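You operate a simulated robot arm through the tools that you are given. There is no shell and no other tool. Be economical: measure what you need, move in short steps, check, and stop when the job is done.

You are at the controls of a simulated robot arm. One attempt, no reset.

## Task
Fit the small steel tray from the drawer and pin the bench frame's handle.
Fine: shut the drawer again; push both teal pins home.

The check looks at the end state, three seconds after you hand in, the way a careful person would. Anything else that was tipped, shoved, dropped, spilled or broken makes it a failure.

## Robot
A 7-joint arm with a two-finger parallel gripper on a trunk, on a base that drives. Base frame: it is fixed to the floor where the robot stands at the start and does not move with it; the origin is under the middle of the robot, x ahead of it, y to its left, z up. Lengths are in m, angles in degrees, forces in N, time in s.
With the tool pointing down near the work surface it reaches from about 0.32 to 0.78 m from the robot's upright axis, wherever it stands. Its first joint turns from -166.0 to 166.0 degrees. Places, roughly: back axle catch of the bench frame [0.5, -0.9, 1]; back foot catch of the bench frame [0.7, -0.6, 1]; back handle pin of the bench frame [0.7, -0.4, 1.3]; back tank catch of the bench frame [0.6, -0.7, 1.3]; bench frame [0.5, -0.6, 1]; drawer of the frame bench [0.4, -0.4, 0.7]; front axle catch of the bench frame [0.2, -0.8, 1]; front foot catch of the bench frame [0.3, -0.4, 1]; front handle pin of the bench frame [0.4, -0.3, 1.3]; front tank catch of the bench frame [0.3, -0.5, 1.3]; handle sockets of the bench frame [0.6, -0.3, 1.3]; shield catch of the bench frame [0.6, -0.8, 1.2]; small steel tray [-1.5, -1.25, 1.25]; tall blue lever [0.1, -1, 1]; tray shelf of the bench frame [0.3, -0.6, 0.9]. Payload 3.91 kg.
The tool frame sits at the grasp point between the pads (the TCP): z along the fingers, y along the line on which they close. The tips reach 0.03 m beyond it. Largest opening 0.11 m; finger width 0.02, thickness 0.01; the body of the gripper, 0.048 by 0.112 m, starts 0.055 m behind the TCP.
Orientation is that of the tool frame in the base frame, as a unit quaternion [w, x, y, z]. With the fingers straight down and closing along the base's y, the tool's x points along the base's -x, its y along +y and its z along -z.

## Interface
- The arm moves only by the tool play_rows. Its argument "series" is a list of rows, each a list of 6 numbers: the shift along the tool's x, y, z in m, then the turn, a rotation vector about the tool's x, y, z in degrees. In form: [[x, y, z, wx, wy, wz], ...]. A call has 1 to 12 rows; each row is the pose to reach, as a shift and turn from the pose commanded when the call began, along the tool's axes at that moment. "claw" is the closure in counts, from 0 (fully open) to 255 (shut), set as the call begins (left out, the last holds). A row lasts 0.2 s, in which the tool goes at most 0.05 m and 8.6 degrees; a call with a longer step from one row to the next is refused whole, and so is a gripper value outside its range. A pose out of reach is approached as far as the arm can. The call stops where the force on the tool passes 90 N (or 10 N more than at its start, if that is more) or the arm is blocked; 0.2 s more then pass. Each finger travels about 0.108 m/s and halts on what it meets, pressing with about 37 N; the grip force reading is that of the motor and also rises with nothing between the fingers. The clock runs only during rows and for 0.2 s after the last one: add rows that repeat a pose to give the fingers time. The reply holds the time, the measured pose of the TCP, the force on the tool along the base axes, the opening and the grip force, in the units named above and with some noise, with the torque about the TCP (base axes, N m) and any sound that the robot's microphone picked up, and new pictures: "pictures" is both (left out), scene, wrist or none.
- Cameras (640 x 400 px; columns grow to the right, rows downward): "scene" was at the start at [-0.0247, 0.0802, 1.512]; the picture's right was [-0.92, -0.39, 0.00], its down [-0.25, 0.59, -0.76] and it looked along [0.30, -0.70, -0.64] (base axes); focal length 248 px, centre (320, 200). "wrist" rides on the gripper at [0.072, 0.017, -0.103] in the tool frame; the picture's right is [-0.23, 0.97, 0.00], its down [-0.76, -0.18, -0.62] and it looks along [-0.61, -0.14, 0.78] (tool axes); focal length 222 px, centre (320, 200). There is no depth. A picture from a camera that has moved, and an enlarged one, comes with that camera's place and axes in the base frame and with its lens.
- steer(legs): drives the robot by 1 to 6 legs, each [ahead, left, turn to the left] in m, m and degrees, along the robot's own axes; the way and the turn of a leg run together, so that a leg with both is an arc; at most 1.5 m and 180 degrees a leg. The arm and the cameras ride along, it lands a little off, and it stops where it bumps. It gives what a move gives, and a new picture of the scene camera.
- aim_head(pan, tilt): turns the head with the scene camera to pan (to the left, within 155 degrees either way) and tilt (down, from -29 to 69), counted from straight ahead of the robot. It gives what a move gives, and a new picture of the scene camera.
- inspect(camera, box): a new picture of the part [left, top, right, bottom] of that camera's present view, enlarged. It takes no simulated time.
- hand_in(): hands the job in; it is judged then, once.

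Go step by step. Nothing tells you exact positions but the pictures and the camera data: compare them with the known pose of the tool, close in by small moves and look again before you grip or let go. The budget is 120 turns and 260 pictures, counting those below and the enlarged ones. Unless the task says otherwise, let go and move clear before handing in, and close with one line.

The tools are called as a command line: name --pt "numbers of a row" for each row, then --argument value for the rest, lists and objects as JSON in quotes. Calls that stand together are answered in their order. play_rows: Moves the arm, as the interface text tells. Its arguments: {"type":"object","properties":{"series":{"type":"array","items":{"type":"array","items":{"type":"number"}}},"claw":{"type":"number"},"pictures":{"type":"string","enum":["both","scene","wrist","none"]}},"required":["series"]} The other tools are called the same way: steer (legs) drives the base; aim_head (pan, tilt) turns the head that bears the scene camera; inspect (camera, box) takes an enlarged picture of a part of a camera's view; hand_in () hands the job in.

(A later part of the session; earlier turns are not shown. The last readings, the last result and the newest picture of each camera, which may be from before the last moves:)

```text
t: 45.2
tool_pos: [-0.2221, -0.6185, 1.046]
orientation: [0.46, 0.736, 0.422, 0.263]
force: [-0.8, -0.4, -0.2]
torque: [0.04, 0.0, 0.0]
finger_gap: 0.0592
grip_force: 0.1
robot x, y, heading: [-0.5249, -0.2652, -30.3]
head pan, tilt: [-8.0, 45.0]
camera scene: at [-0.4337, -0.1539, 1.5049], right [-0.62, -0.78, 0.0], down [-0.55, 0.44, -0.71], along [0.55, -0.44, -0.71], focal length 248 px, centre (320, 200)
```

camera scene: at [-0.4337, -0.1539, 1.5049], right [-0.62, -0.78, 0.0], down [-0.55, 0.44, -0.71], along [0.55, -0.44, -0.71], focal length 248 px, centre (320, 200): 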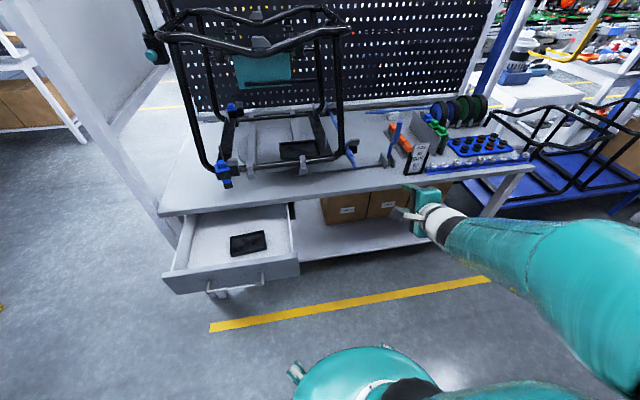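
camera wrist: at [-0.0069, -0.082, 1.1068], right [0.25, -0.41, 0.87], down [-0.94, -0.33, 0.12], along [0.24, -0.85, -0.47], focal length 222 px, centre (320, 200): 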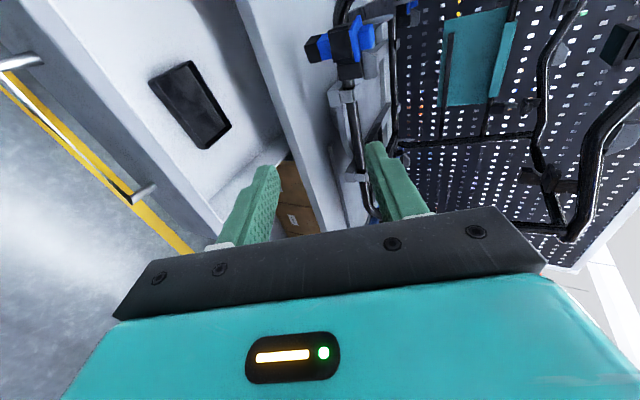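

Excellent frontal view. Zooming on the tray shelf and pins from here, then on the rack tray.

inspect --camera "scene" --box '[190, 90, 370, 200]'

inspect --camera "scene" --box '[270, 130, 330, 170]'

aim_head --pan -105 --tilt 10

inspect --camera "scene" --box '[280, 180, 344, 220]'

```text
3.56 times, centred on (280, 145) of scene
camera zoom: at [-0.4337, -0.1539, 1.5049], right [-0.62, -0.78, 0.0], down [-0.55, 0.44, -0.71], along [0.55, -0.44, -0.71], focal length 882 px, centre (462, 396)
```

zoom: 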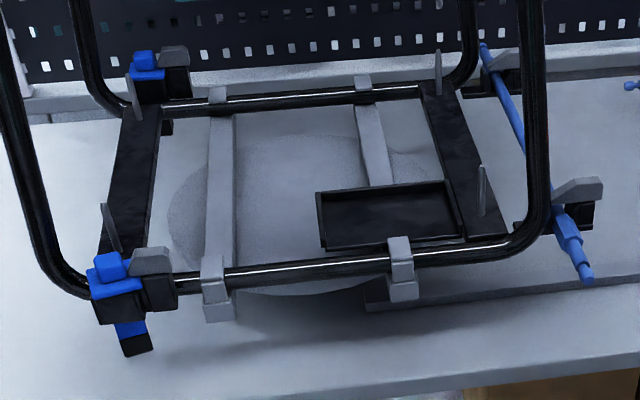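

```text
10.00 times, centred on (300, 150) of scene
camera zoom: at [-0.4337, -0.1539, 1.5049], right [-0.62, -0.78, 0.0], down [-0.55, 0.44, -0.71], along [0.55, -0.44, -0.71], focal length 2482 px, centre (520, 700)
```

zoom: 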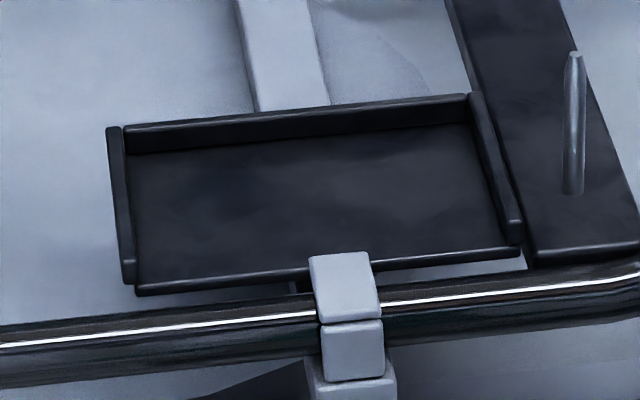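

```text
t: 46.9
tool_pos: [-0.2222, -0.6175, 1.0466]
orientation: [0.46, 0.736, 0.422, 0.262]
force: [0.2, 0.3, -0.5]
torque: [-0.02, 0.0, 0.0]
finger_gap: 0.0589
grip_force: 0.1
robot x, y, heading: [-0.5269, -0.2697, -30.3]
head pan, tilt: [-105.0, 10.0]
camera scene: at [-0.5635, -0.1689, 1.5599], right [-0.7, 0.71, 0.0], down [0.12, 0.12, -0.98], along [-0.7, -0.69, -0.17], focal length 248 px, centre (320, 200)
```

scene: 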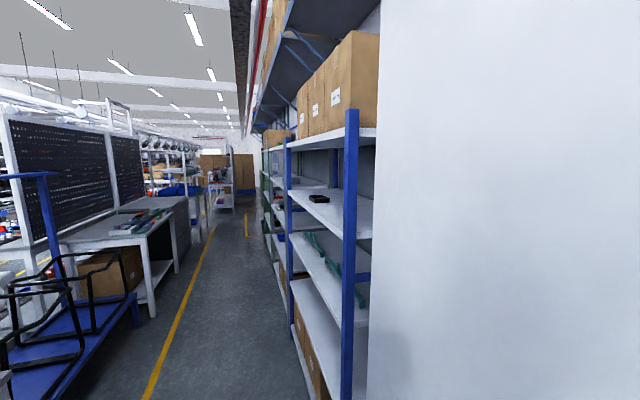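

```text
10.00 times, centred on (312, 200) of scene
camera zoom: at [-0.5635, -0.1689, 1.5599], right [-0.7, 0.71, 0.0], down [0.12, 0.12, -0.98], along [-0.7, -0.69, -0.17], focal length 2482 px, centre (400, 200)
```

zoom: 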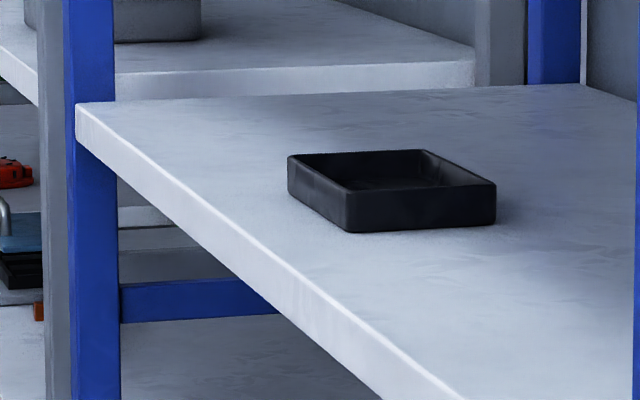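

Both trays look alike in size (~0.142 x 0.083 x 0.023); the task says the one from the drawer, so I take that one. The shelf pocket is at about (0.295, -0.629, 0.93). I'll first bring the tool upright and flip its roll so the wrist camera looks from above.

play_rows --pt "0 0 -0.014 8.2 0 0" --pt "0 0 -0.028 16.4 0 0" --pt "0 0.001 -0.042 24.6 0 0" --pt "0 0.001 -0.056 32.8 0 0" --pt "0 0.002 -0.07 41 0 0" --pt "0 0.002 -0.084 49.2 0 0" --pt "0 0.003 -0.098 57.4 0 0" --pt "0 0.003 -0.112 65 0 0" --claw 0 --pictures "none"

play_rows --pt "0 0 0 0 0 -8.5" --pt "0 0 0 0 0 -17" --pt "0 0 0 0 0 -25.5" --pt "0 0 0 0 0 -34" --pt "0 0 0 0 0 -42.5" --pt "0 0 0 0 0 -51" --pt "0 0 0 0 0 -59.5" --pt "0 0 0 0 0 -68" --pt "0 0 0 0 0 -76.5" --pt "0 0 0 0 0 -85" --pt "0 0 0 0 0 -90" --pictures "none"

play_rows --pt "0 0 0 0 0 -8.5" --pt "0 0 0 0 0 -17" --pt "0 0 0 0 0 -25.5" --pt "0 0 0 0 0 -34" --pt "0 0 0 0 0 -42.5" --pt "0 0 0 0 0 -51" --pt "0 0 0 0 0 -59.5" --pt "0 0 0 0 0 -68" --pt "0 0 0 0 0 -76.5" --pt "0 0 0 0 0 -85" --pt "0 0 0 0 0 -90" --pictures "none"

aim_head --pan 0 --tilt 50

```text
t: 48.7
tool_pos: [-0.309, -0.5679, 1.0982]
orientation: [-0.008, 0.868, 0.497, -0.006]
force: [-0.1, 1.2, -0.1]
torque: [-0.04, 0.0, 0.02]
finger_gap: 0.1099
grip_force: 0.1
robot x, y, heading: [-0.5229, -0.2714, -30.3]
head pan, tilt: [-105.0, 10.0]
```

```text
t: 51.1
tool_pos: [-0.3072, -0.5677, 1.0985]
orientation: [-0.009, 0.261, 0.965, 0.002]
force: [0.3, 0.5, -0.8]
torque: [0.0, -0.02, 0.02]
finger_gap: 0.1098
grip_force: 0.1
robot x, y, heading: [-0.5276, -0.2701, -30.3]
head pan, tilt: [-105.0, 10.0]
```

```text
t: 53.5
tool_pos: [-0.307, -0.5683, 1.0983]
orientation: [-0.005, -0.498, 0.867, 0.007]
force: [-0.3, -0.2, -0.7]
torque: [-0.02, 0.0, 0.01]
finger_gap: 0.11
grip_force: 0.1
robot x, y, heading: [-0.5259, -0.2708, -30.0]
head pan, tilt: [-105.0, 10.0]
```

```text
t: 55.3
tool_pos: [-0.308, -0.5672, 1.0969]
orientation: [-0.005, -0.497, 0.867, 0.007]
force: [-0.3, -0.8, -0.1]
torque: [0.01, 0.01, 0.03]
finger_gap: 0.11
grip_force: 0.0
robot x, y, heading: [-0.5291, -0.2726, -30.2]
head pan, tilt: [0.0, 50.0]
camera scene: at [-0.431, -0.1423, 1.498], right [-0.51, -0.86, 0.0], down [-0.66, 0.39, -0.64], along [0.55, -0.32, -0.77], focal length 248 px, centre (320, 200)
```

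scene: 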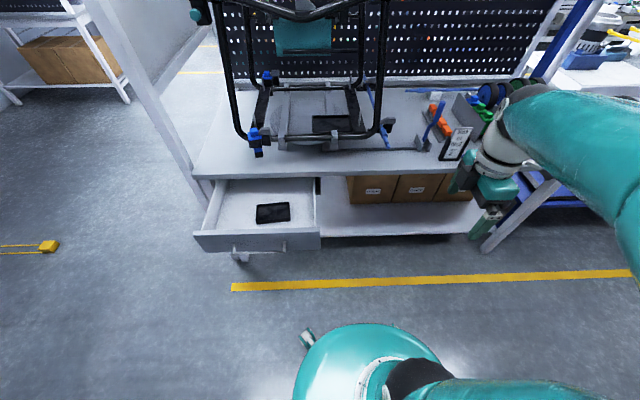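

Now a square-on view; the bench normal is at about -27.8°. Zooming to measure tray and shelf again.

inspect --camera "scene" --box '[240, 190, 304, 230]'

inspect --camera "scene" --box '[295, 100, 375, 150]'

steer --legs '[[0, 0, 2.4], [0, -0.06, 0], [0.28, 0, 0]]'

```text
10.00 times, centred on (272, 210) of scene
camera zoom: at [-0.431, -0.1423, 1.498], right [-0.51, -0.86, 0.0], down [-0.66, 0.39, -0.64], along [0.55, -0.32, -0.77], focal length 2482 px, centre (800, 100)
```

zoom: 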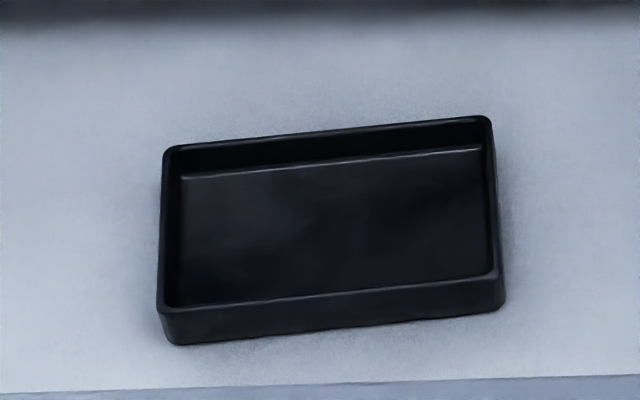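

```text
8.00 times, centred on (335, 125) of scene
camera zoom: at [-0.431, -0.1423, 1.498], right [-0.51, -0.86, 0.0], down [-0.66, 0.39, -0.64], along [0.55, -0.32, -0.77], focal length 1986 px, centre (200, 800)
```

zoom: 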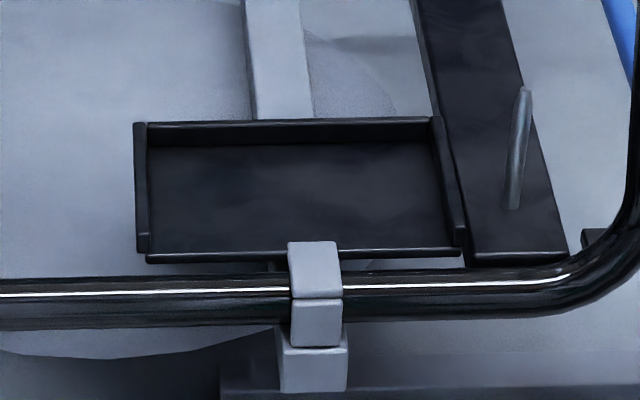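

```text
t: 61.0
tool_pos: [-0.0773, -0.7429, 1.0975]
orientation: [-0.005, -0.515, 0.857, 0.007]
force: [0.5, 0.3, 0.5]
torque: [-0.02, 0.01, -0.04]
finger_gap: 0.1098
grip_force: 0.0
robot x, y, heading: [-0.3044, -0.4568, -28.0]
head pan, tilt: [0.0, 50.0]
camera scene: at [-0.2165, -0.3227, 1.498], right [-0.47, -0.88, 0.0], down [-0.68, 0.36, -0.64], along [0.57, -0.3, -0.77], focal length 248 px, centre (320, 200)
```

scene: 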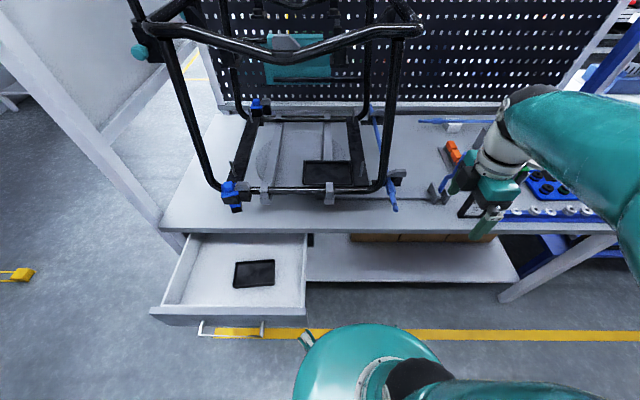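

Robot is now square to the bench beside the open drawer. Tray centre ≈ (0.216, -0.295), turned about +5° against the bench. I'll tilt the tool 40° sideways and swing it over the drawer at a safe height.

play_rows --pt "-0.042 -0.004 0.004 0 8 0" --pt "-0.084 -0.008 0.008 0 16 0" --pt "-0.126 -0.012 0.012 0 24 0" --pt "-0.168 -0.016 0.016 0 32 0" --pt "-0.21 -0.02 0.02 0 40 0" --pt "-0.252 -0.024 0.024 0 40 0" --pt "-0.294 -0.028 0.028 0 40 0" --pt "-0.336 -0.032 0.032 0 40 0" --pt "-0.378 -0.036 0.036 0 40 0" --pt "-0.42 -0.04 0.04 0 40 0" --pt "-0.462 -0.045 0.045 0 40 0" --pt "-0.5 -0.05 0.05 0 40 0"

```text
t: 63.6
tool_pos: [0.1993, -0.323, 1.0453]
orientation: [-0.297, -0.487, 0.803, -0.17]
force: [-0.2, -0.7, 0.5]
torque: [0.01, -0.01, 0.04]
finger_gap: 0.1102
grip_force: 0.1
robot x, y, heading: [-0.304, -0.4531, -27.9]
head pan, tilt: [0.0, 50.0]
camera scene: at [-0.2171, -0.3236, 1.4981], right [-0.47, -0.88, 0.0], down [-0.68, 0.36, -0.64], along [0.57, -0.3, -0.77], focal length 248 px, centre (320, 200)
camera wrist: at [0.1922, -0.3066, 1.1717], right [-0.78, 0.61, -0.13], down [0.62, 0.79, -0.02], along [0.09, -0.09, -0.99], focal length 222 px, centre (320, 200)
```

scene: 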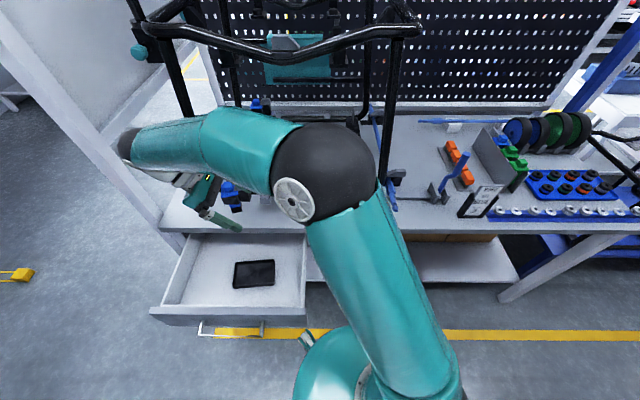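
wrist: 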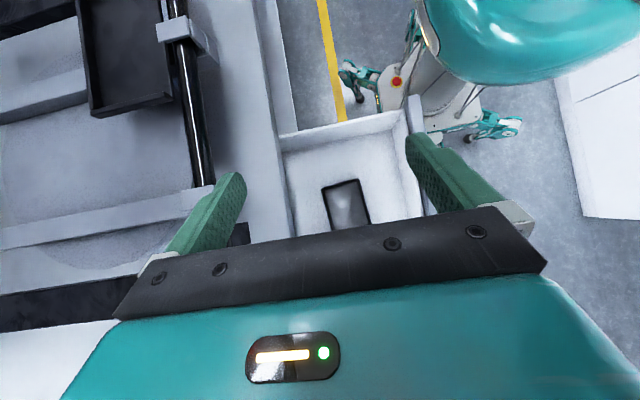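

The wrist camera looks straight down on the drawer and tray. Descending to a hover over the tray with the 5° yaw.

play_rows --pt "-0.035 0 0.0286 0.6 0 -0.7" --pt "-0.07 -0.001 0.0572 1.1 0 -1.3" --pt "-0.104 -0.0015 0.0858 1.7 0 -2" --pt "-0.139 -0.002 0.114 2.2 0 -2.6" --pt "-0.173 -0.0025 0.143 2.8 0 -3.3" --pt "-0.208 -0.003 0.1715 3.34 0 -3.98" --pt "-0.208 -0.003 0.1715 3.34 0 -3.98"

inspect --camera "wrist" --box '[140, 60, 540, 260]'

```text
t: 65.2
tool_pos: [0.2216, -0.2794, 0.7803]
orientation: [-0.289, -0.523, 0.781, -0.182]
force: [-0.7, 0.4, 0.3]
torque: [0.0, 0.02, -0.02]
finger_gap: 0.1102
grip_force: 0.1
robot x, y, heading: [-0.3073, -0.4545, -28.0]
head pan, tilt: [0.0, 50.0]
camera scene: at [-0.216, -0.3227, 1.498], right [-0.47, -0.88, 0.0], down [-0.68, 0.36, -0.64], along [0.57, -0.3, -0.77], focal length 248 px, centre (320, 200)
camera wrist: at [0.2129, -0.2637, 0.9074], right [-0.83, 0.54, -0.13], down [0.54, 0.84, -0.02], along [0.1, -0.08, -0.99], focal length 222 px, centre (320, 200)
```

scene: 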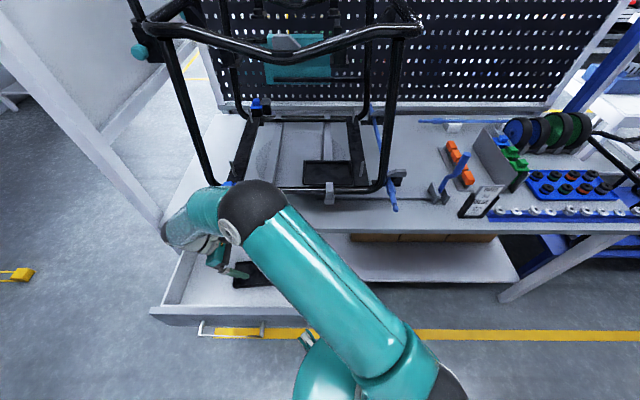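
wrist: 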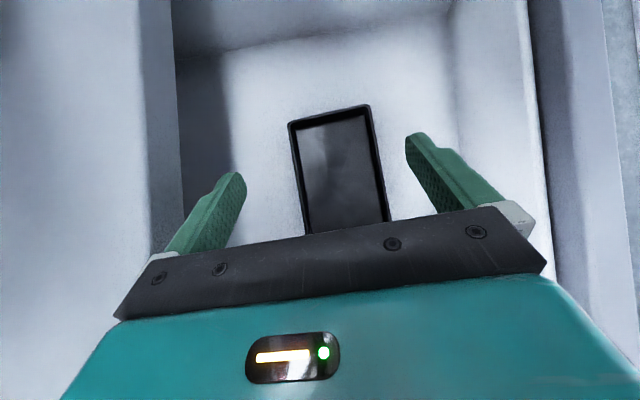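

```text
1.60 times, centred on (340, 160) of wrist
camera zoom: at [0.2129, -0.2637, 0.9074], right [-0.83, 0.54, -0.13], down [0.54, 0.84, -0.02], along [0.1, -0.08, -0.99], focal length 355 px, centre (288, 264)
```

zoom: 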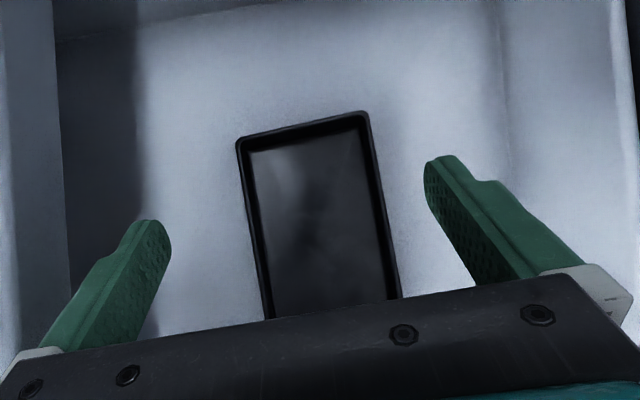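

Tray rim at z ≈ 0.676, centre ≈ (0.210, -0.289). Lowering so the tips reach about 12 mm below the rim.

play_rows --pt "-0.019 0.007 0.022 0 0 0" --pt "-0.037 0.007 0.044 0 0 0" --pt "-0.056 0.007 0.0666 0 0 0"

inspect --camera "wrist" --box '[140, 60, 540, 260]'

```text
t: 66.0
tool_pos: [0.2153, -0.2756, 0.6952]
orientation: [-0.289, -0.523, 0.781, -0.182]
force: [-0.6, -0.5, 0.0]
torque: [0.02, 0.0, -0.04]
finger_gap: 0.1098
grip_force: 0.2
robot x, y, heading: [-0.3081, -0.4534, -28.1]
head pan, tilt: [0.0, 50.0]
camera scene: at [-0.2168, -0.323, 1.498], right [-0.47, -0.88, 0.0], down [-0.68, 0.36, -0.64], along [0.57, -0.3, -0.77], focal length 248 px, centre (320, 200)
camera wrist: at [0.2058, -0.2611, 0.8205], right [-0.83, 0.54, -0.13], down [0.54, 0.84, -0.01], along [0.1, -0.08, -0.99], focal length 222 px, centre (320, 200)
```

scene: 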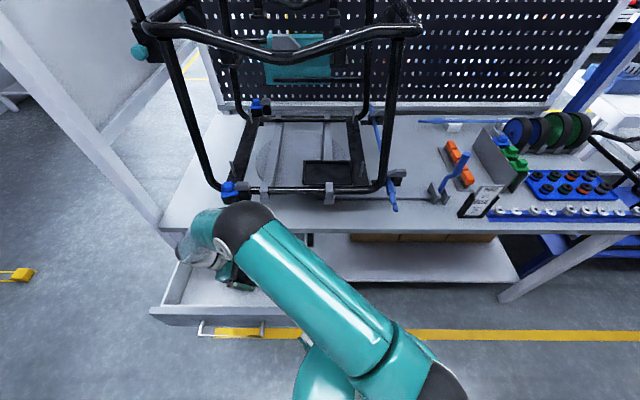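
wrist: 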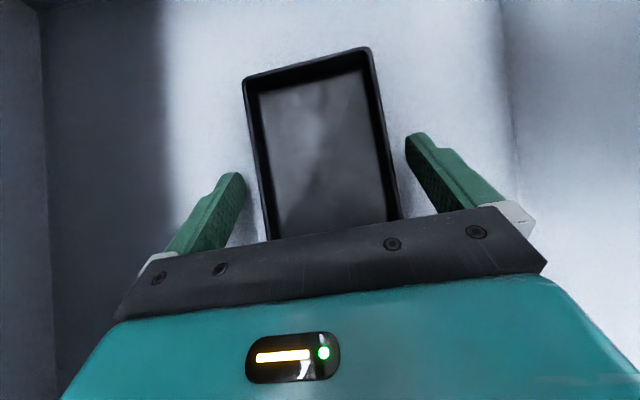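

```text
1.60 times, centred on (340, 160) of wrist
camera zoom: at [0.2058, -0.2611, 0.8205], right [-0.83, 0.54, -0.13], down [0.54, 0.84, -0.01], along [0.1, -0.08, -0.99], focal length 355 px, centre (288, 264)
```

zoom: 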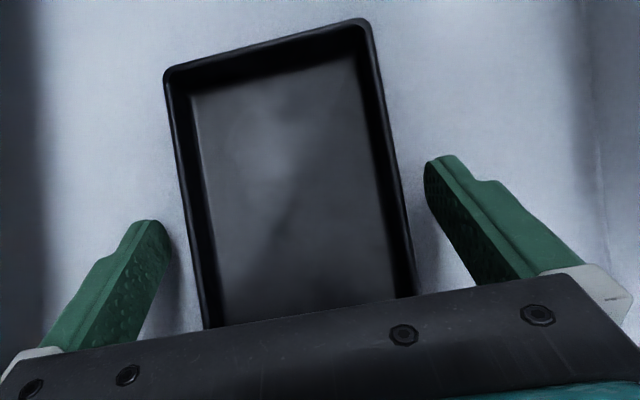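

Fingers straddle the tray near its middle. Closing.

play_rows --pt "0 0 0 0 0 0" --pt "0 0 0 0 0 0" --pt "0 0 0 0 0 0" --pt "0 0 0 0 0 0" --claw 255 --pictures "none"

inspect --camera "wrist" --box '[140, 60, 540, 260]'

```text
t: 67.0
tool_pos: [0.2153, -0.2774, 0.6948]
orientation: [-0.29, -0.523, 0.781, -0.182]
force: [-0.4, 0.6, 0.2]
torque: [0.03, -0.04, 0.0]
finger_gap: 0.0885
grip_force: 37.3
robot x, y, heading: [-0.3085, -0.4539, -27.8]
head pan, tilt: [0.0, 50.0]
```

```text
1.60 times, centred on (340, 160) of wrist
camera zoom: at [0.2057, -0.2609, 0.8204], right [-0.83, 0.54, -0.13], down [0.54, 0.84, -0.02], along [0.1, -0.08, -0.99], focal length 355 px, centre (288, 264)
```

zoom: 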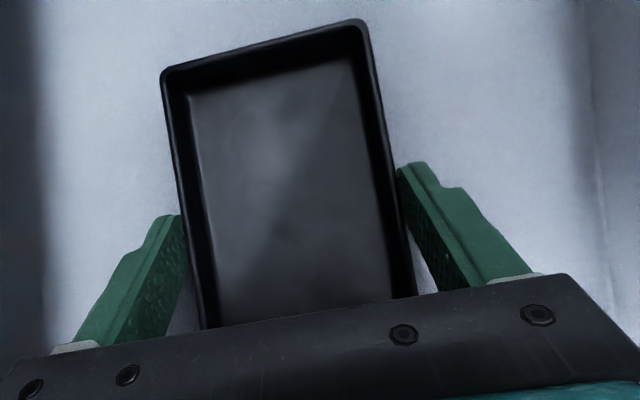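

Gripped at 88.5 mm. Lifting straight up a little to check the hold and weight.

play_rows --pt "0.013 0 -0.0153 0 0 0" --pt "0.026 0 -0.0306 0 0 0" --pt "0.039 0 -0.046 0 0 0" --pt "0.052 0 -0.0613 0 0 0" --pt "0.052 0 -0.0613 0 0 0"

inspect --camera "wrist" --box '[140, 60, 540, 260]'

```text
t: 68.2
tool_pos: [0.2148, -0.2768, 0.7744]
orientation: [-0.29, -0.523, 0.781, -0.182]
force: [-0.5, -0.2, -1.6]
torque: [0.01, -0.02, 0.01]
finger_gap: 0.0884
grip_force: 37.6
robot x, y, heading: [-0.3065, -0.4603, -27.9]
head pan, tilt: [0.0, 50.0]
camera scene: at [-0.2167, -0.3227, 1.498], right [-0.47, -0.88, 0.0], down [-0.68, 0.36, -0.64], along [0.57, -0.3, -0.77], focal length 248 px, centre (320, 200)
camera wrist: at [0.2058, -0.2612, 0.9011], right [-0.83, 0.54, -0.13], down [0.54, 0.84, -0.02], along [0.1, -0.08, -0.99], focal length 222 px, centre (320, 200)
```

scene: 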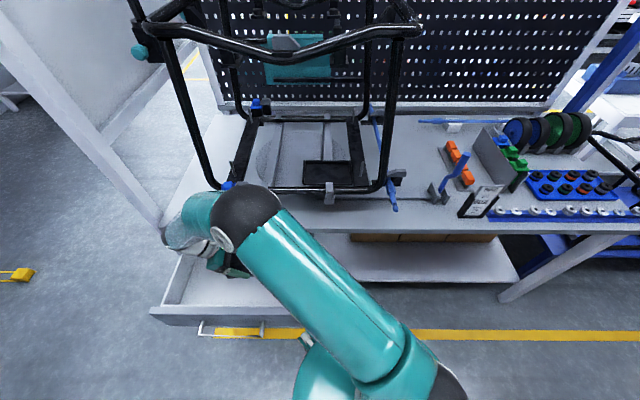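
wrist: 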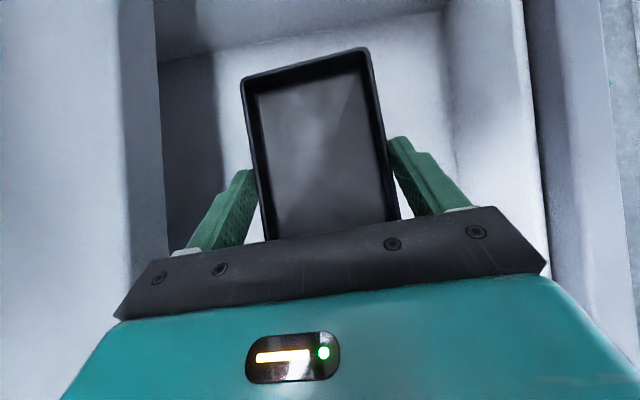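

```text
1.60 times, centred on (340, 160) of wrist
camera zoom: at [0.2058, -0.2612, 0.9011], right [-0.83, 0.54, -0.13], down [0.54, 0.84, -0.02], along [0.1, -0.08, -0.99], focal length 355 px, centre (288, 264)
```

zoom: 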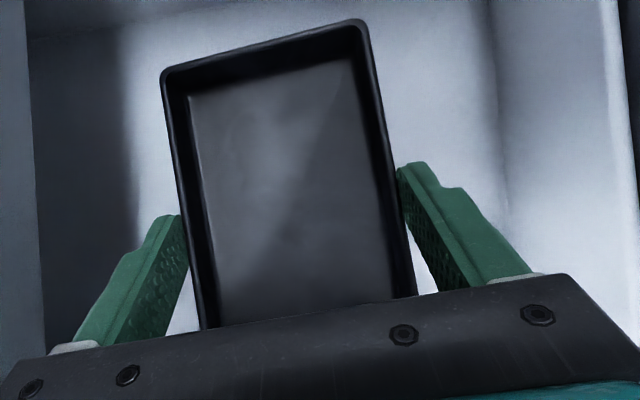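

The tray is held securely (~1.6 N). Raising it and turning it -4° to line up with the shelf.

play_rows --pt "0.029 0 -0.0345 -0.4 0 0.5" --pt "0.058 0 -0.069 -0.85 0 1.0" --pt "0.087 0 -0.1035 -1.3 0 1.5" --pt "0.116 0 -0.138 -1.7 0 2.0" --pt "0.145 0 -0.1725 -2.1 0 2.5" --pt "0.1736 0 -0.2068 -2.57 0 3.06" --pt "0.1736 0 -0.2068 -2.57 0 3.06"

```text
t: 69.8
tool_pos: [0.2183, -0.278, 1.0459]
orientation: [-0.296, -0.495, 0.799, -0.172]
force: [-0.3, 0.0, -1.0]
torque: [0.03, -0.05, 0.04]
finger_gap: 0.0883
grip_force: 37.2
robot x, y, heading: [-0.3078, -0.4587, -27.8]
head pan, tilt: [0.0, 50.0]
camera scene: at [-0.217, -0.3228, 1.498], right [-0.47, -0.88, 0.0], down [-0.68, 0.36, -0.64], along [0.57, -0.3, -0.77], focal length 248 px, centre (320, 200)
camera wrist: at [0.2096, -0.2615, 1.1722], right [-0.79, 0.6, -0.13], down [0.6, 0.8, -0.02], along [0.09, -0.09, -0.99], focal length 222 px, centre (320, 200)
```

scene: 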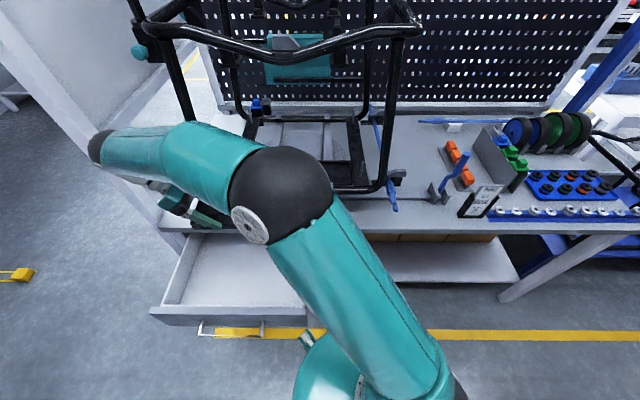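
wrist: 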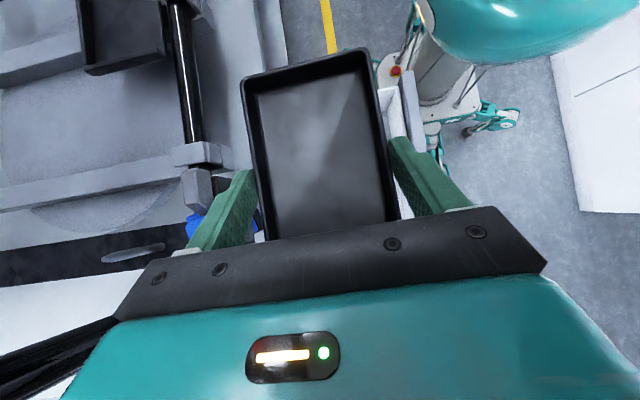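

Tray is at height and clear. Shifting right along the bench until it is in front of the shelf.

play_rows --pt "0.032 0 0.027 0 0 0" --pt "0.064 0 0.054 0 0 0" --pt "0.097 0 0.081 0 0 0" --pt "0.129 0 0.109 0 0 0" --pt "0.162 0 0.136 0 0 0" --pt "0.194 0 0.163 0 0 0" --pt "0.194 0 0.163 0 0 0"

```text
t: 71.5
tool_pos: [0.1044, -0.5069, 1.0433]
orientation: [-0.296, -0.495, 0.799, -0.173]
force: [0.2, 0.4, -1.3]
torque: [0.04, -0.04, -0.03]
finger_gap: 0.0883
grip_force: 36.4
robot x, y, heading: [-0.3031, -0.453, -28.0]
head pan, tilt: [0.0, 50.0]
camera scene: at [-0.217, -0.3231, 1.4981], right [-0.47, -0.88, 0.0], down [-0.68, 0.36, -0.64], along [0.57, -0.3, -0.77], focal length 248 px, centre (320, 200)
camera wrist: at [0.097, -0.4894, 1.1702], right [-0.79, 0.59, -0.13], down [0.6, 0.8, -0.02], along [0.09, -0.09, -0.99], focal length 222 px, centre (320, 200)
```

scene: 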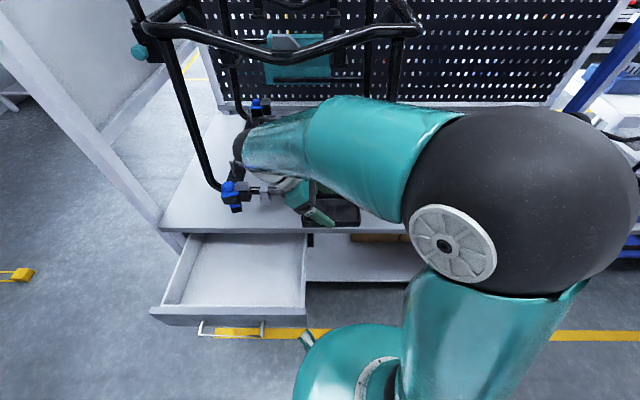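
wrist: 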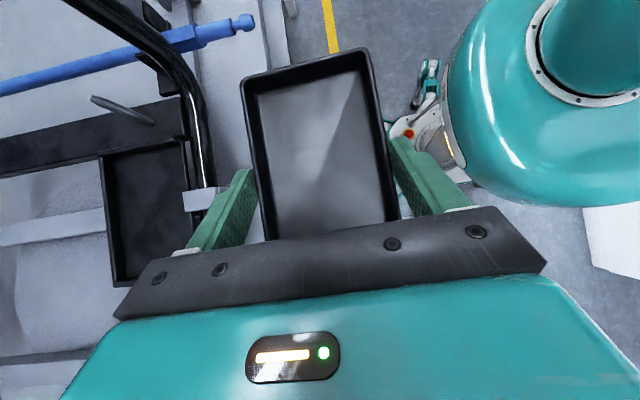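

The elbow is high, so I'll back the base 7 cm to flatten the arm before entering the frame under the top rail, and lift the view.

steer --legs '[[-0.07, 0, 0]]'

play_rows --pt "0 -0.035 0 0 0 0" --pt "0 -0.07 0 0 0 0" --pt "0 -0.105 0 0 0 0" --pt "0 -0.12 0 0 0 0" --pt "0 -0.12 0 0 0 0" --pictures "wrist"

aim_head --pan 12 --tilt 30

```text
t: 73.0
tool_pos: [0.0438, -0.4734, 1.0448]
orientation: [-0.296, -0.495, 0.798, -0.173]
force: [0.2, 0.8, -2.3]
torque: [0.02, -0.04, 0.01]
finger_gap: 0.0885
grip_force: 36.6
robot x, y, heading: [-0.3686, -0.4202, -27.8]
head pan, tilt: [0.0, 50.0]
camera scene: at [-0.2825, -0.2885, 1.4981], right [-0.47, -0.88, 0.0], down [-0.68, 0.36, -0.64], along [0.57, -0.3, -0.77], focal length 248 px, centre (320, 200)
```

scene: 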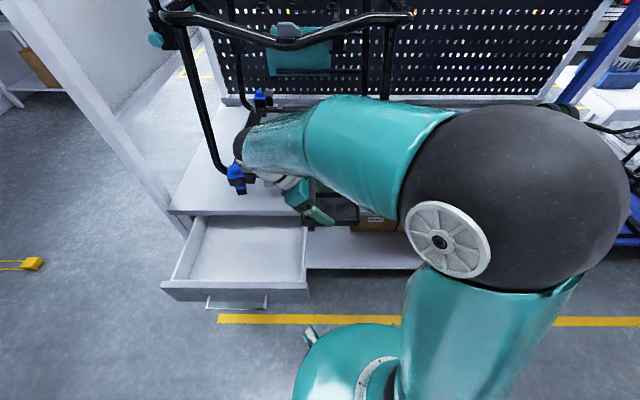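

```text
t: 74.2
tool_pos: [0.1508, -0.5272, 1.0418]
orientation: [-0.297, -0.495, 0.798, -0.173]
force: [0.5, 0.0, -2.8]
torque: [0.0, -0.02, 0.03]
finger_gap: 0.0883
grip_force: 37.4
robot x, y, heading: [-0.3745, -0.4226, -27.9]
head pan, tilt: [0.0, 50.0]
camera wrist: at [0.1432, -0.5103, 1.168], right [-0.79, 0.59, -0.13], down [0.6, 0.8, -0.02], along [0.09, -0.09, -0.99], focal length 222 px, centre (320, 200)
```

wrist: 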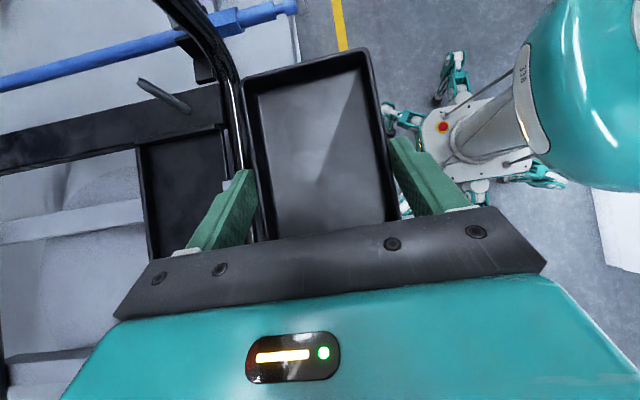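

```text
t: 75.0
tool_pos: [0.1497, -0.5276, 1.0411]
orientation: [-0.296, -0.496, 0.798, -0.173]
force: [0.6, 0.0, -2.6]
torque: [0.03, -0.02, 0.0]
finger_gap: 0.0885
grip_force: 36.8
robot x, y, heading: [-0.3715, -0.4228, -27.7]
head pan, tilt: [12.0, 30.0]
camera scene: at [-0.2624, -0.2772, 1.5275], right [-0.27, -0.96, 0.0], down [-0.48, 0.14, -0.87], along [0.83, -0.24, -0.5], focal length 248 px, centre (320, 200)
```

scene: 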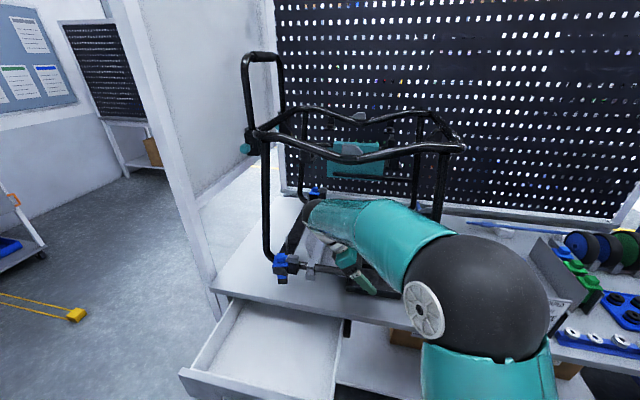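

Both views agree: shelf floor z≈0.933, centre (0.291, -0.620). Forearm is well below the top rail. Advancing 15 cm into the frame.

play_rows --pt "0 -0.03 0 0 0 0" --pt "0 -0.06 0 0 0 0" --pt "0 -0.09 0 0 0 0" --pt "0.001 -0.12 0.001 0 0 0" --pt "0.002 -0.15 0.002 0 0 0" --pt "0.002 -0.15 0.002 0 0 0"

inspect --camera "wrist" --box '[120, 20, 440, 220]'

```text
t: 76.5
tool_pos: [0.2844, -0.5966, 1.0386]
orientation: [-0.297, -0.495, 0.798, -0.172]
force: [-0.2, -1.0, -2.9]
torque: [0.03, -0.02, -0.01]
finger_gap: 0.0886
grip_force: 37.0
robot x, y, heading: [-0.3728, -0.4205, -28.1]
head pan, tilt: [12.0, 30.0]
camera scene: at [-0.2613, -0.2776, 1.5275], right [-0.27, -0.96, 0.0], down [-0.48, 0.14, -0.87], along [0.83, -0.24, -0.5], focal length 248 px, centre (320, 200)
camera wrist: at [0.277, -0.5802, 1.1644], right [-0.79, 0.59, -0.13], down [0.6, 0.8, -0.02], along [0.09, -0.09, -0.99], focal length 222 px, centre (320, 200)
```

scene: 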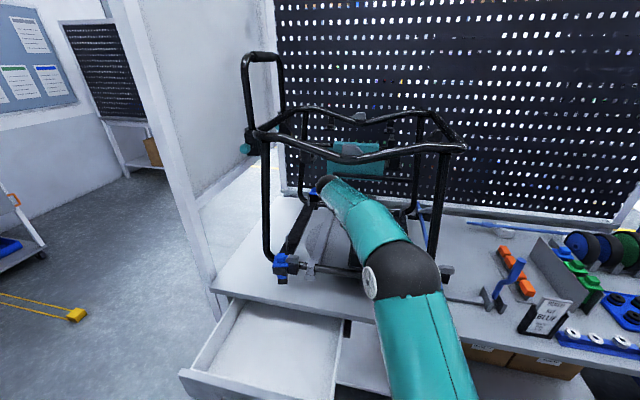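
wrist: 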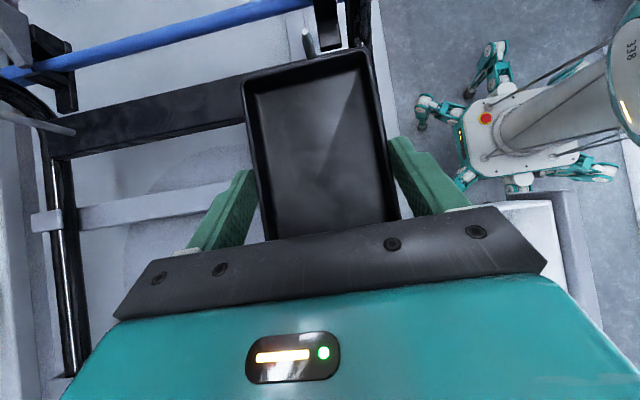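

```text
2.00 times, centred on (280, 120) of wrist
camera zoom: at [0.277, -0.5802, 1.1644], right [-0.79, 0.59, -0.13], down [0.6, 0.8, -0.02], along [0.09, -0.09, -0.99], focal length 444 px, centre (400, 360)
```

zoom: 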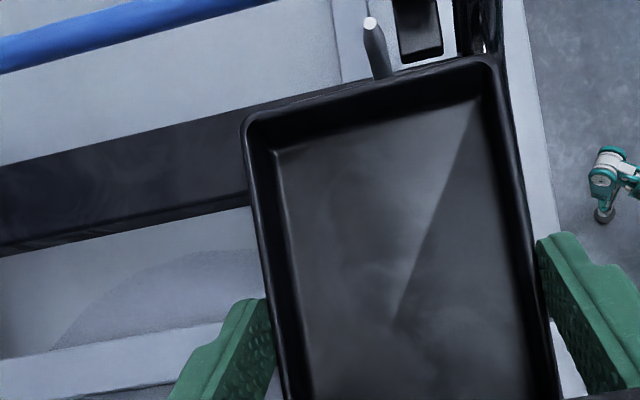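

Tray is over the shelf. Moving the last 2 cm in and down to just above the rims, then checking from the scene camera.

play_rows --pt "0.001 -0.01 0.001 0 0 0" --pt "0.002 -0.02 0.002 0 0 0" --pt "-0.012 -0.02 0.0188 0 0 0" --pt "-0.026 -0.02 0.0356 0 0 0" --pt "-0.026 -0.02 0.0356 0 0 0"

aim_head --pan 5 --tilt 35

inspect --camera "scene" --box '[260, 130, 420, 230]'

```text
t: 77.7
tool_pos: [0.2987, -0.6079, 0.9955]
orientation: [-0.296, -0.496, 0.798, -0.173]
force: [-0.1, 1.4, -1.3]
torque: [0.05, -0.01, 0.0]
finger_gap: 0.0884
grip_force: 37.0
robot x, y, heading: [-0.374, -0.4256, -27.8]
head pan, tilt: [12.0, 30.0]
camera scene: at [-0.262, -0.2772, 1.5275], right [-0.27, -0.96, 0.0], down [-0.48, 0.14, -0.87], along [0.83, -0.24, -0.5], focal length 248 px, centre (320, 200)
camera wrist: at [0.2916, -0.5914, 1.1203], right [-0.79, 0.59, -0.13], down [0.6, 0.8, -0.02], along [0.09, -0.09, -0.99], focal length 222 px, centre (320, 200)
```

scene: 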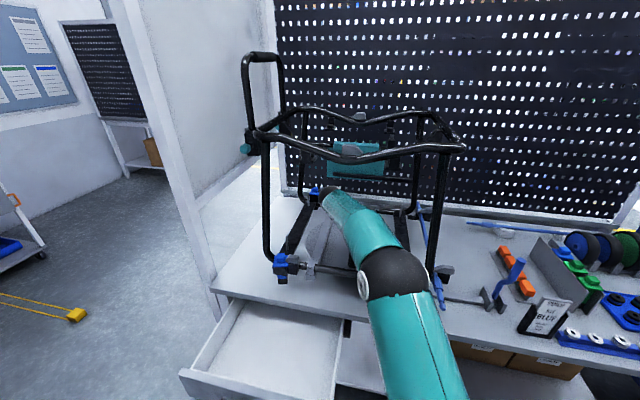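
wrist: 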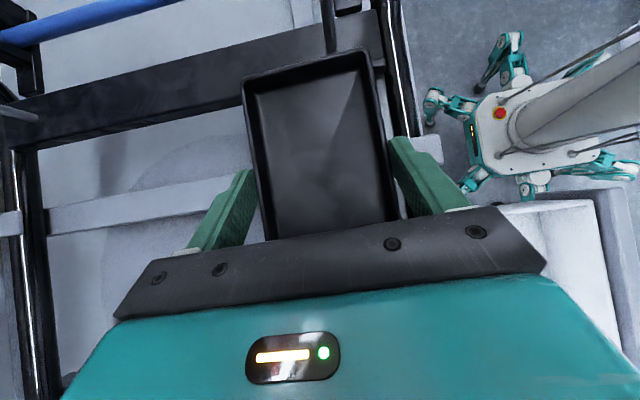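

```text
t: 78.3
tool_pos: [0.299, -0.6084, 0.9933]
orientation: [-0.296, -0.496, 0.798, -0.173]
force: [-0.8, -0.3, -2.1]
torque: [0.02, 0.0, 0.0]
finger_gap: 0.0885
grip_force: 36.3
robot x, y, heading: [-0.3696, -0.42, -27.8]
head pan, tilt: [5.0, 35.0]
camera scene: at [-0.2683, -0.2866, 1.5198], right [-0.39, -0.92, 0.0], down [-0.53, 0.22, -0.82], along [0.76, -0.32, -0.57], focal length 248 px, centre (320, 200)
```

scene: 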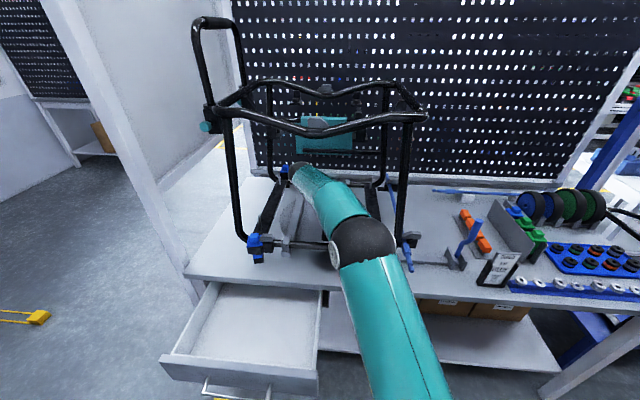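

```text
4.00 times, centred on (340, 180) of scene
camera zoom: at [-0.2683, -0.2866, 1.5198], right [-0.39, -0.92, 0.0], down [-0.53, 0.22, -0.82], along [0.76, -0.32, -0.57], focal length 993 px, centre (240, 280)
```

zoom: 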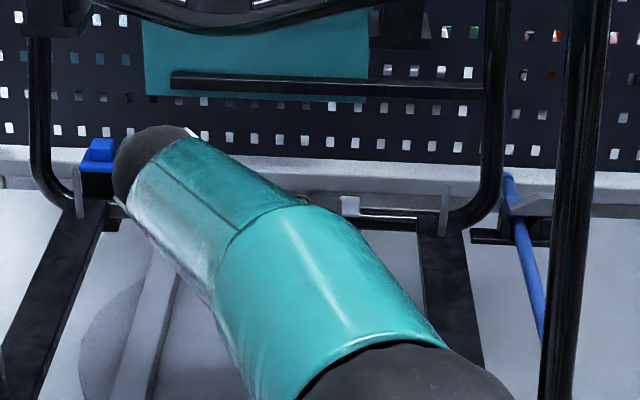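

The arm hides the shelf from the head camera; looking closely with the wrist camera for the shelf rims around the tray.

inspect --camera "wrist" --box '[220, 30, 300, 130]'

inspect --camera "wrist" --box '[340, 30, 440, 150]'

```text
4.00 times, centred on (260, 80) of wrist
camera zoom: at [0.2912, -0.5914, 1.1206], right [-0.79, 0.59, -0.13], down [0.6, 0.8, -0.02], along [0.09, -0.09, -0.99], focal length 888 px, centre (560, 680)
```

zoom: 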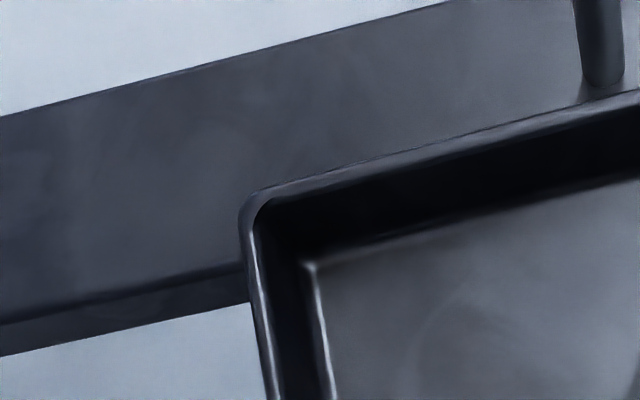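

```text
3.33 times, centred on (390, 90) of wrist
camera zoom: at [0.2912, -0.5914, 1.1206], right [-0.79, 0.59, -0.13], down [0.6, 0.8, -0.02], along [0.09, -0.09, -0.99], focal length 740 px, centre (87, 567)
```

zoom: 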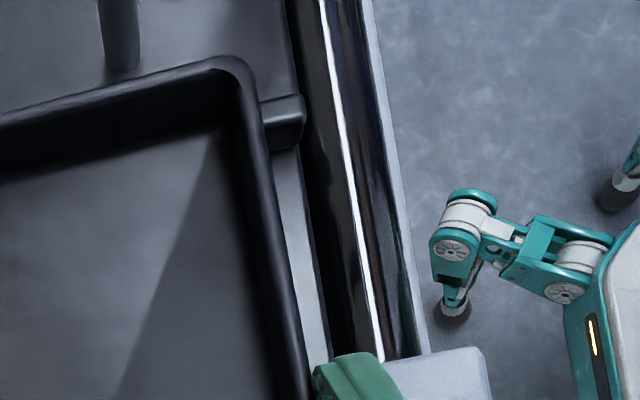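

The side rim's front end is visible, letting me register the pocket: I need about 4 mm left and 3 mm back. Correcting and lowering gently.

play_rows --pt "-0.0031 0.003 -0.0026 0 0 0" --pt "-0.0031 0.003 -0.0026 0 0 0" --pt "-0.006 0.003 0.0009 0 0 0" --pt "-0.0086 0.003 0.0039 0 0 0" --pt "-0.0086 0.003 0.0039 0 0 0"

inspect --camera "wrist" --box '[340, 30, 440, 150]'

inspect --camera "wrist" --box '[220, 50, 300, 150]'

```text
t: 79.5
tool_pos: [0.2995, -0.6023, 0.9895]
orientation: [-0.294, -0.494, 0.799, -0.175]
force: [-1.5, 5.2, 37.8]
torque: [-0.54, -0.22, 0.04]
finger_gap: 0.0887
grip_force: 36.7
robot x, y, heading: [-0.3738, -0.4166, -28.1]
head pan, tilt: [5.0, 35.0]
camera scene: at [-0.2693, -0.2863, 1.5198], right [-0.39, -0.92, 0.0], down [-0.53, 0.22, -0.82], along [0.76, -0.32, -0.57], focal length 248 px, centre (320, 200)
camera wrist: at [0.2899, -0.5859, 1.1152], right [-0.79, 0.59, -0.13], down [0.6, 0.8, -0.02], along [0.1, -0.09, -0.99], focal length 222 px, centre (320, 200)
```

scene: 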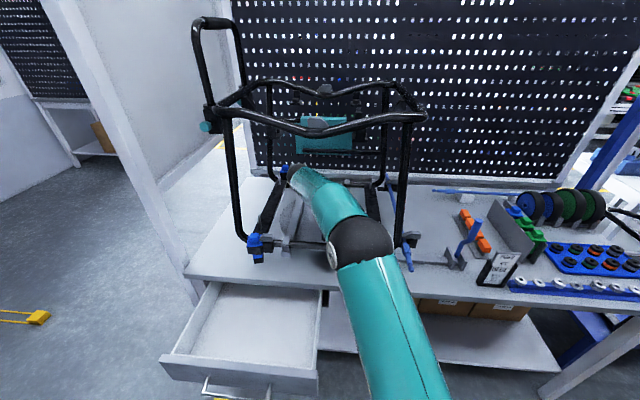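
wrist: 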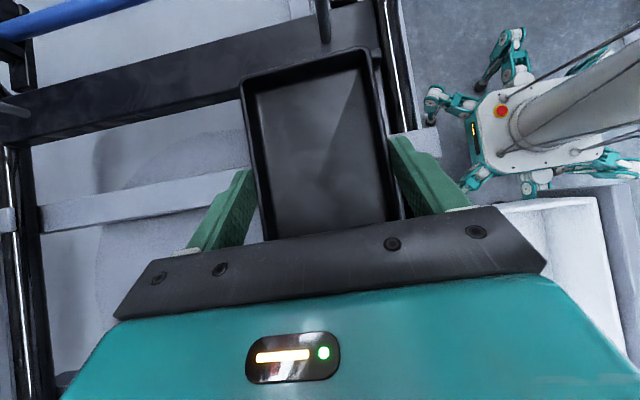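

```text
3.33 times, centred on (390, 90) of wrist
camera zoom: at [0.2899, -0.5859, 1.1152], right [-0.79, 0.59, -0.13], down [0.6, 0.8, -0.02], along [0.1, -0.09, -0.99], focal length 740 px, centre (87, 567)
```

zoom: 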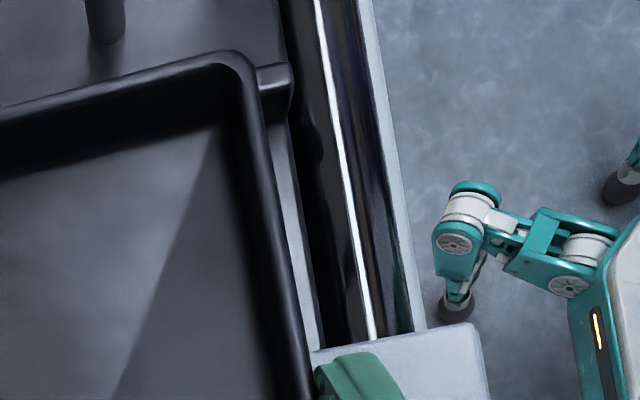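

```text
4.00 times, centred on (260, 100) of wrist
camera zoom: at [0.2899, -0.5859, 1.1152], right [-0.79, 0.59, -0.13], down [0.6, 0.8, -0.02], along [0.1, -0.09, -0.99], focal length 888 px, centre (560, 600)
```

zoom: 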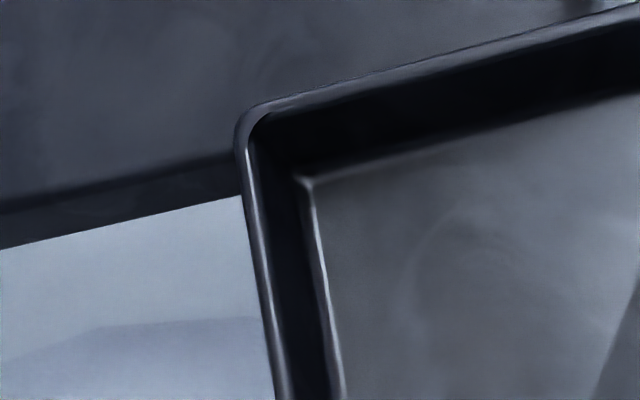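

Contact with 38 N upward: the tray is either on the floor or perched on a rim. I'll probe by sliding 3 mm left under light load and watching the height.

play_rows --pt "-0.001 0 -0.001 0 0 0" --pt "-0.0023 0 -0.0019 0 0 0" --pt "-0.0023 0 -0.0019 0 0 0" --pictures "none"

play_rows --pt "0 0.002 0 0 0 0" --pt "0 0.004 0 0 0 0" --pt "0 0.004 0 0 0 0" --pictures "none"

```text
t: 80.3
tool_pos: [0.2985, -0.6035, 0.9882]
orientation: [-0.296, -0.494, 0.799, -0.175]
force: [-12.8, -10.5, 40.4]
torque: [-0.78, -0.24, -0.37]
finger_gap: 0.0887
grip_force: 36.8
robot x, y, heading: [-0.371, -0.4228, -27.8]
head pan, tilt: [5.0, 35.0]
```

```text
t: 81.1
tool_pos: [0.297, -0.5968, 0.9881]
orientation: [-0.294, -0.496, 0.798, -0.176]
force: [10.0, -9.0, 36.8]
torque: [-1.44, -1.43, 0.18]
finger_gap: 0.0883
grip_force: 36.8
robot x, y, heading: [-0.3751, -0.4165, -28.0]
head pan, tilt: [5.0, 35.0]
```

The reaction sits under the tray's rear edge. Taking close wrist looks before deciding.

inspect --camera "wrist" --box '[340, 30, 440, 150]'

inspect --camera "wrist" --box '[180, 50, 300, 250]'

```text
3.33 times, centred on (390, 90) of wrist
camera zoom: at [0.2888, -0.5814, 1.1149], right [-0.79, 0.59, -0.14], down [0.6, 0.8, -0.01], along [0.1, -0.09, -0.99], focal length 740 px, centre (87, 567)
```

zoom: 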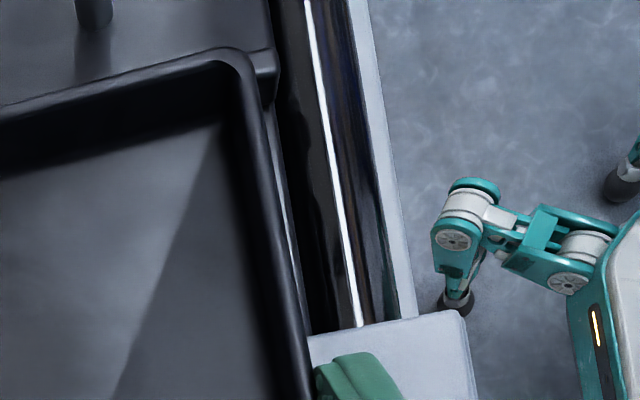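

```text
2.00 times, centred on (240, 150) of wrist
camera zoom: at [0.2888, -0.5814, 1.1149], right [-0.79, 0.59, -0.14], down [0.6, 0.8, -0.01], along [0.1, -0.09, -0.99], focal length 444 px, centre (480, 300)
```

zoom: 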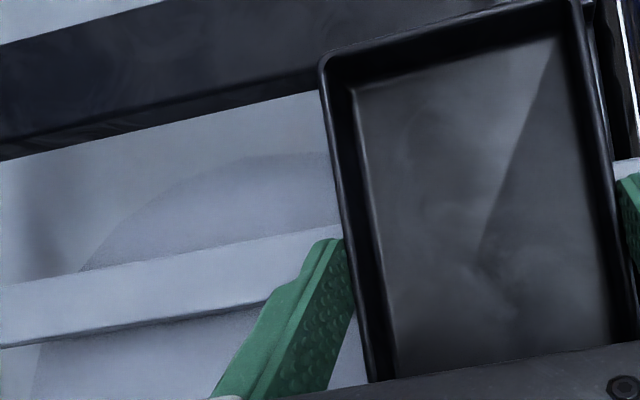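

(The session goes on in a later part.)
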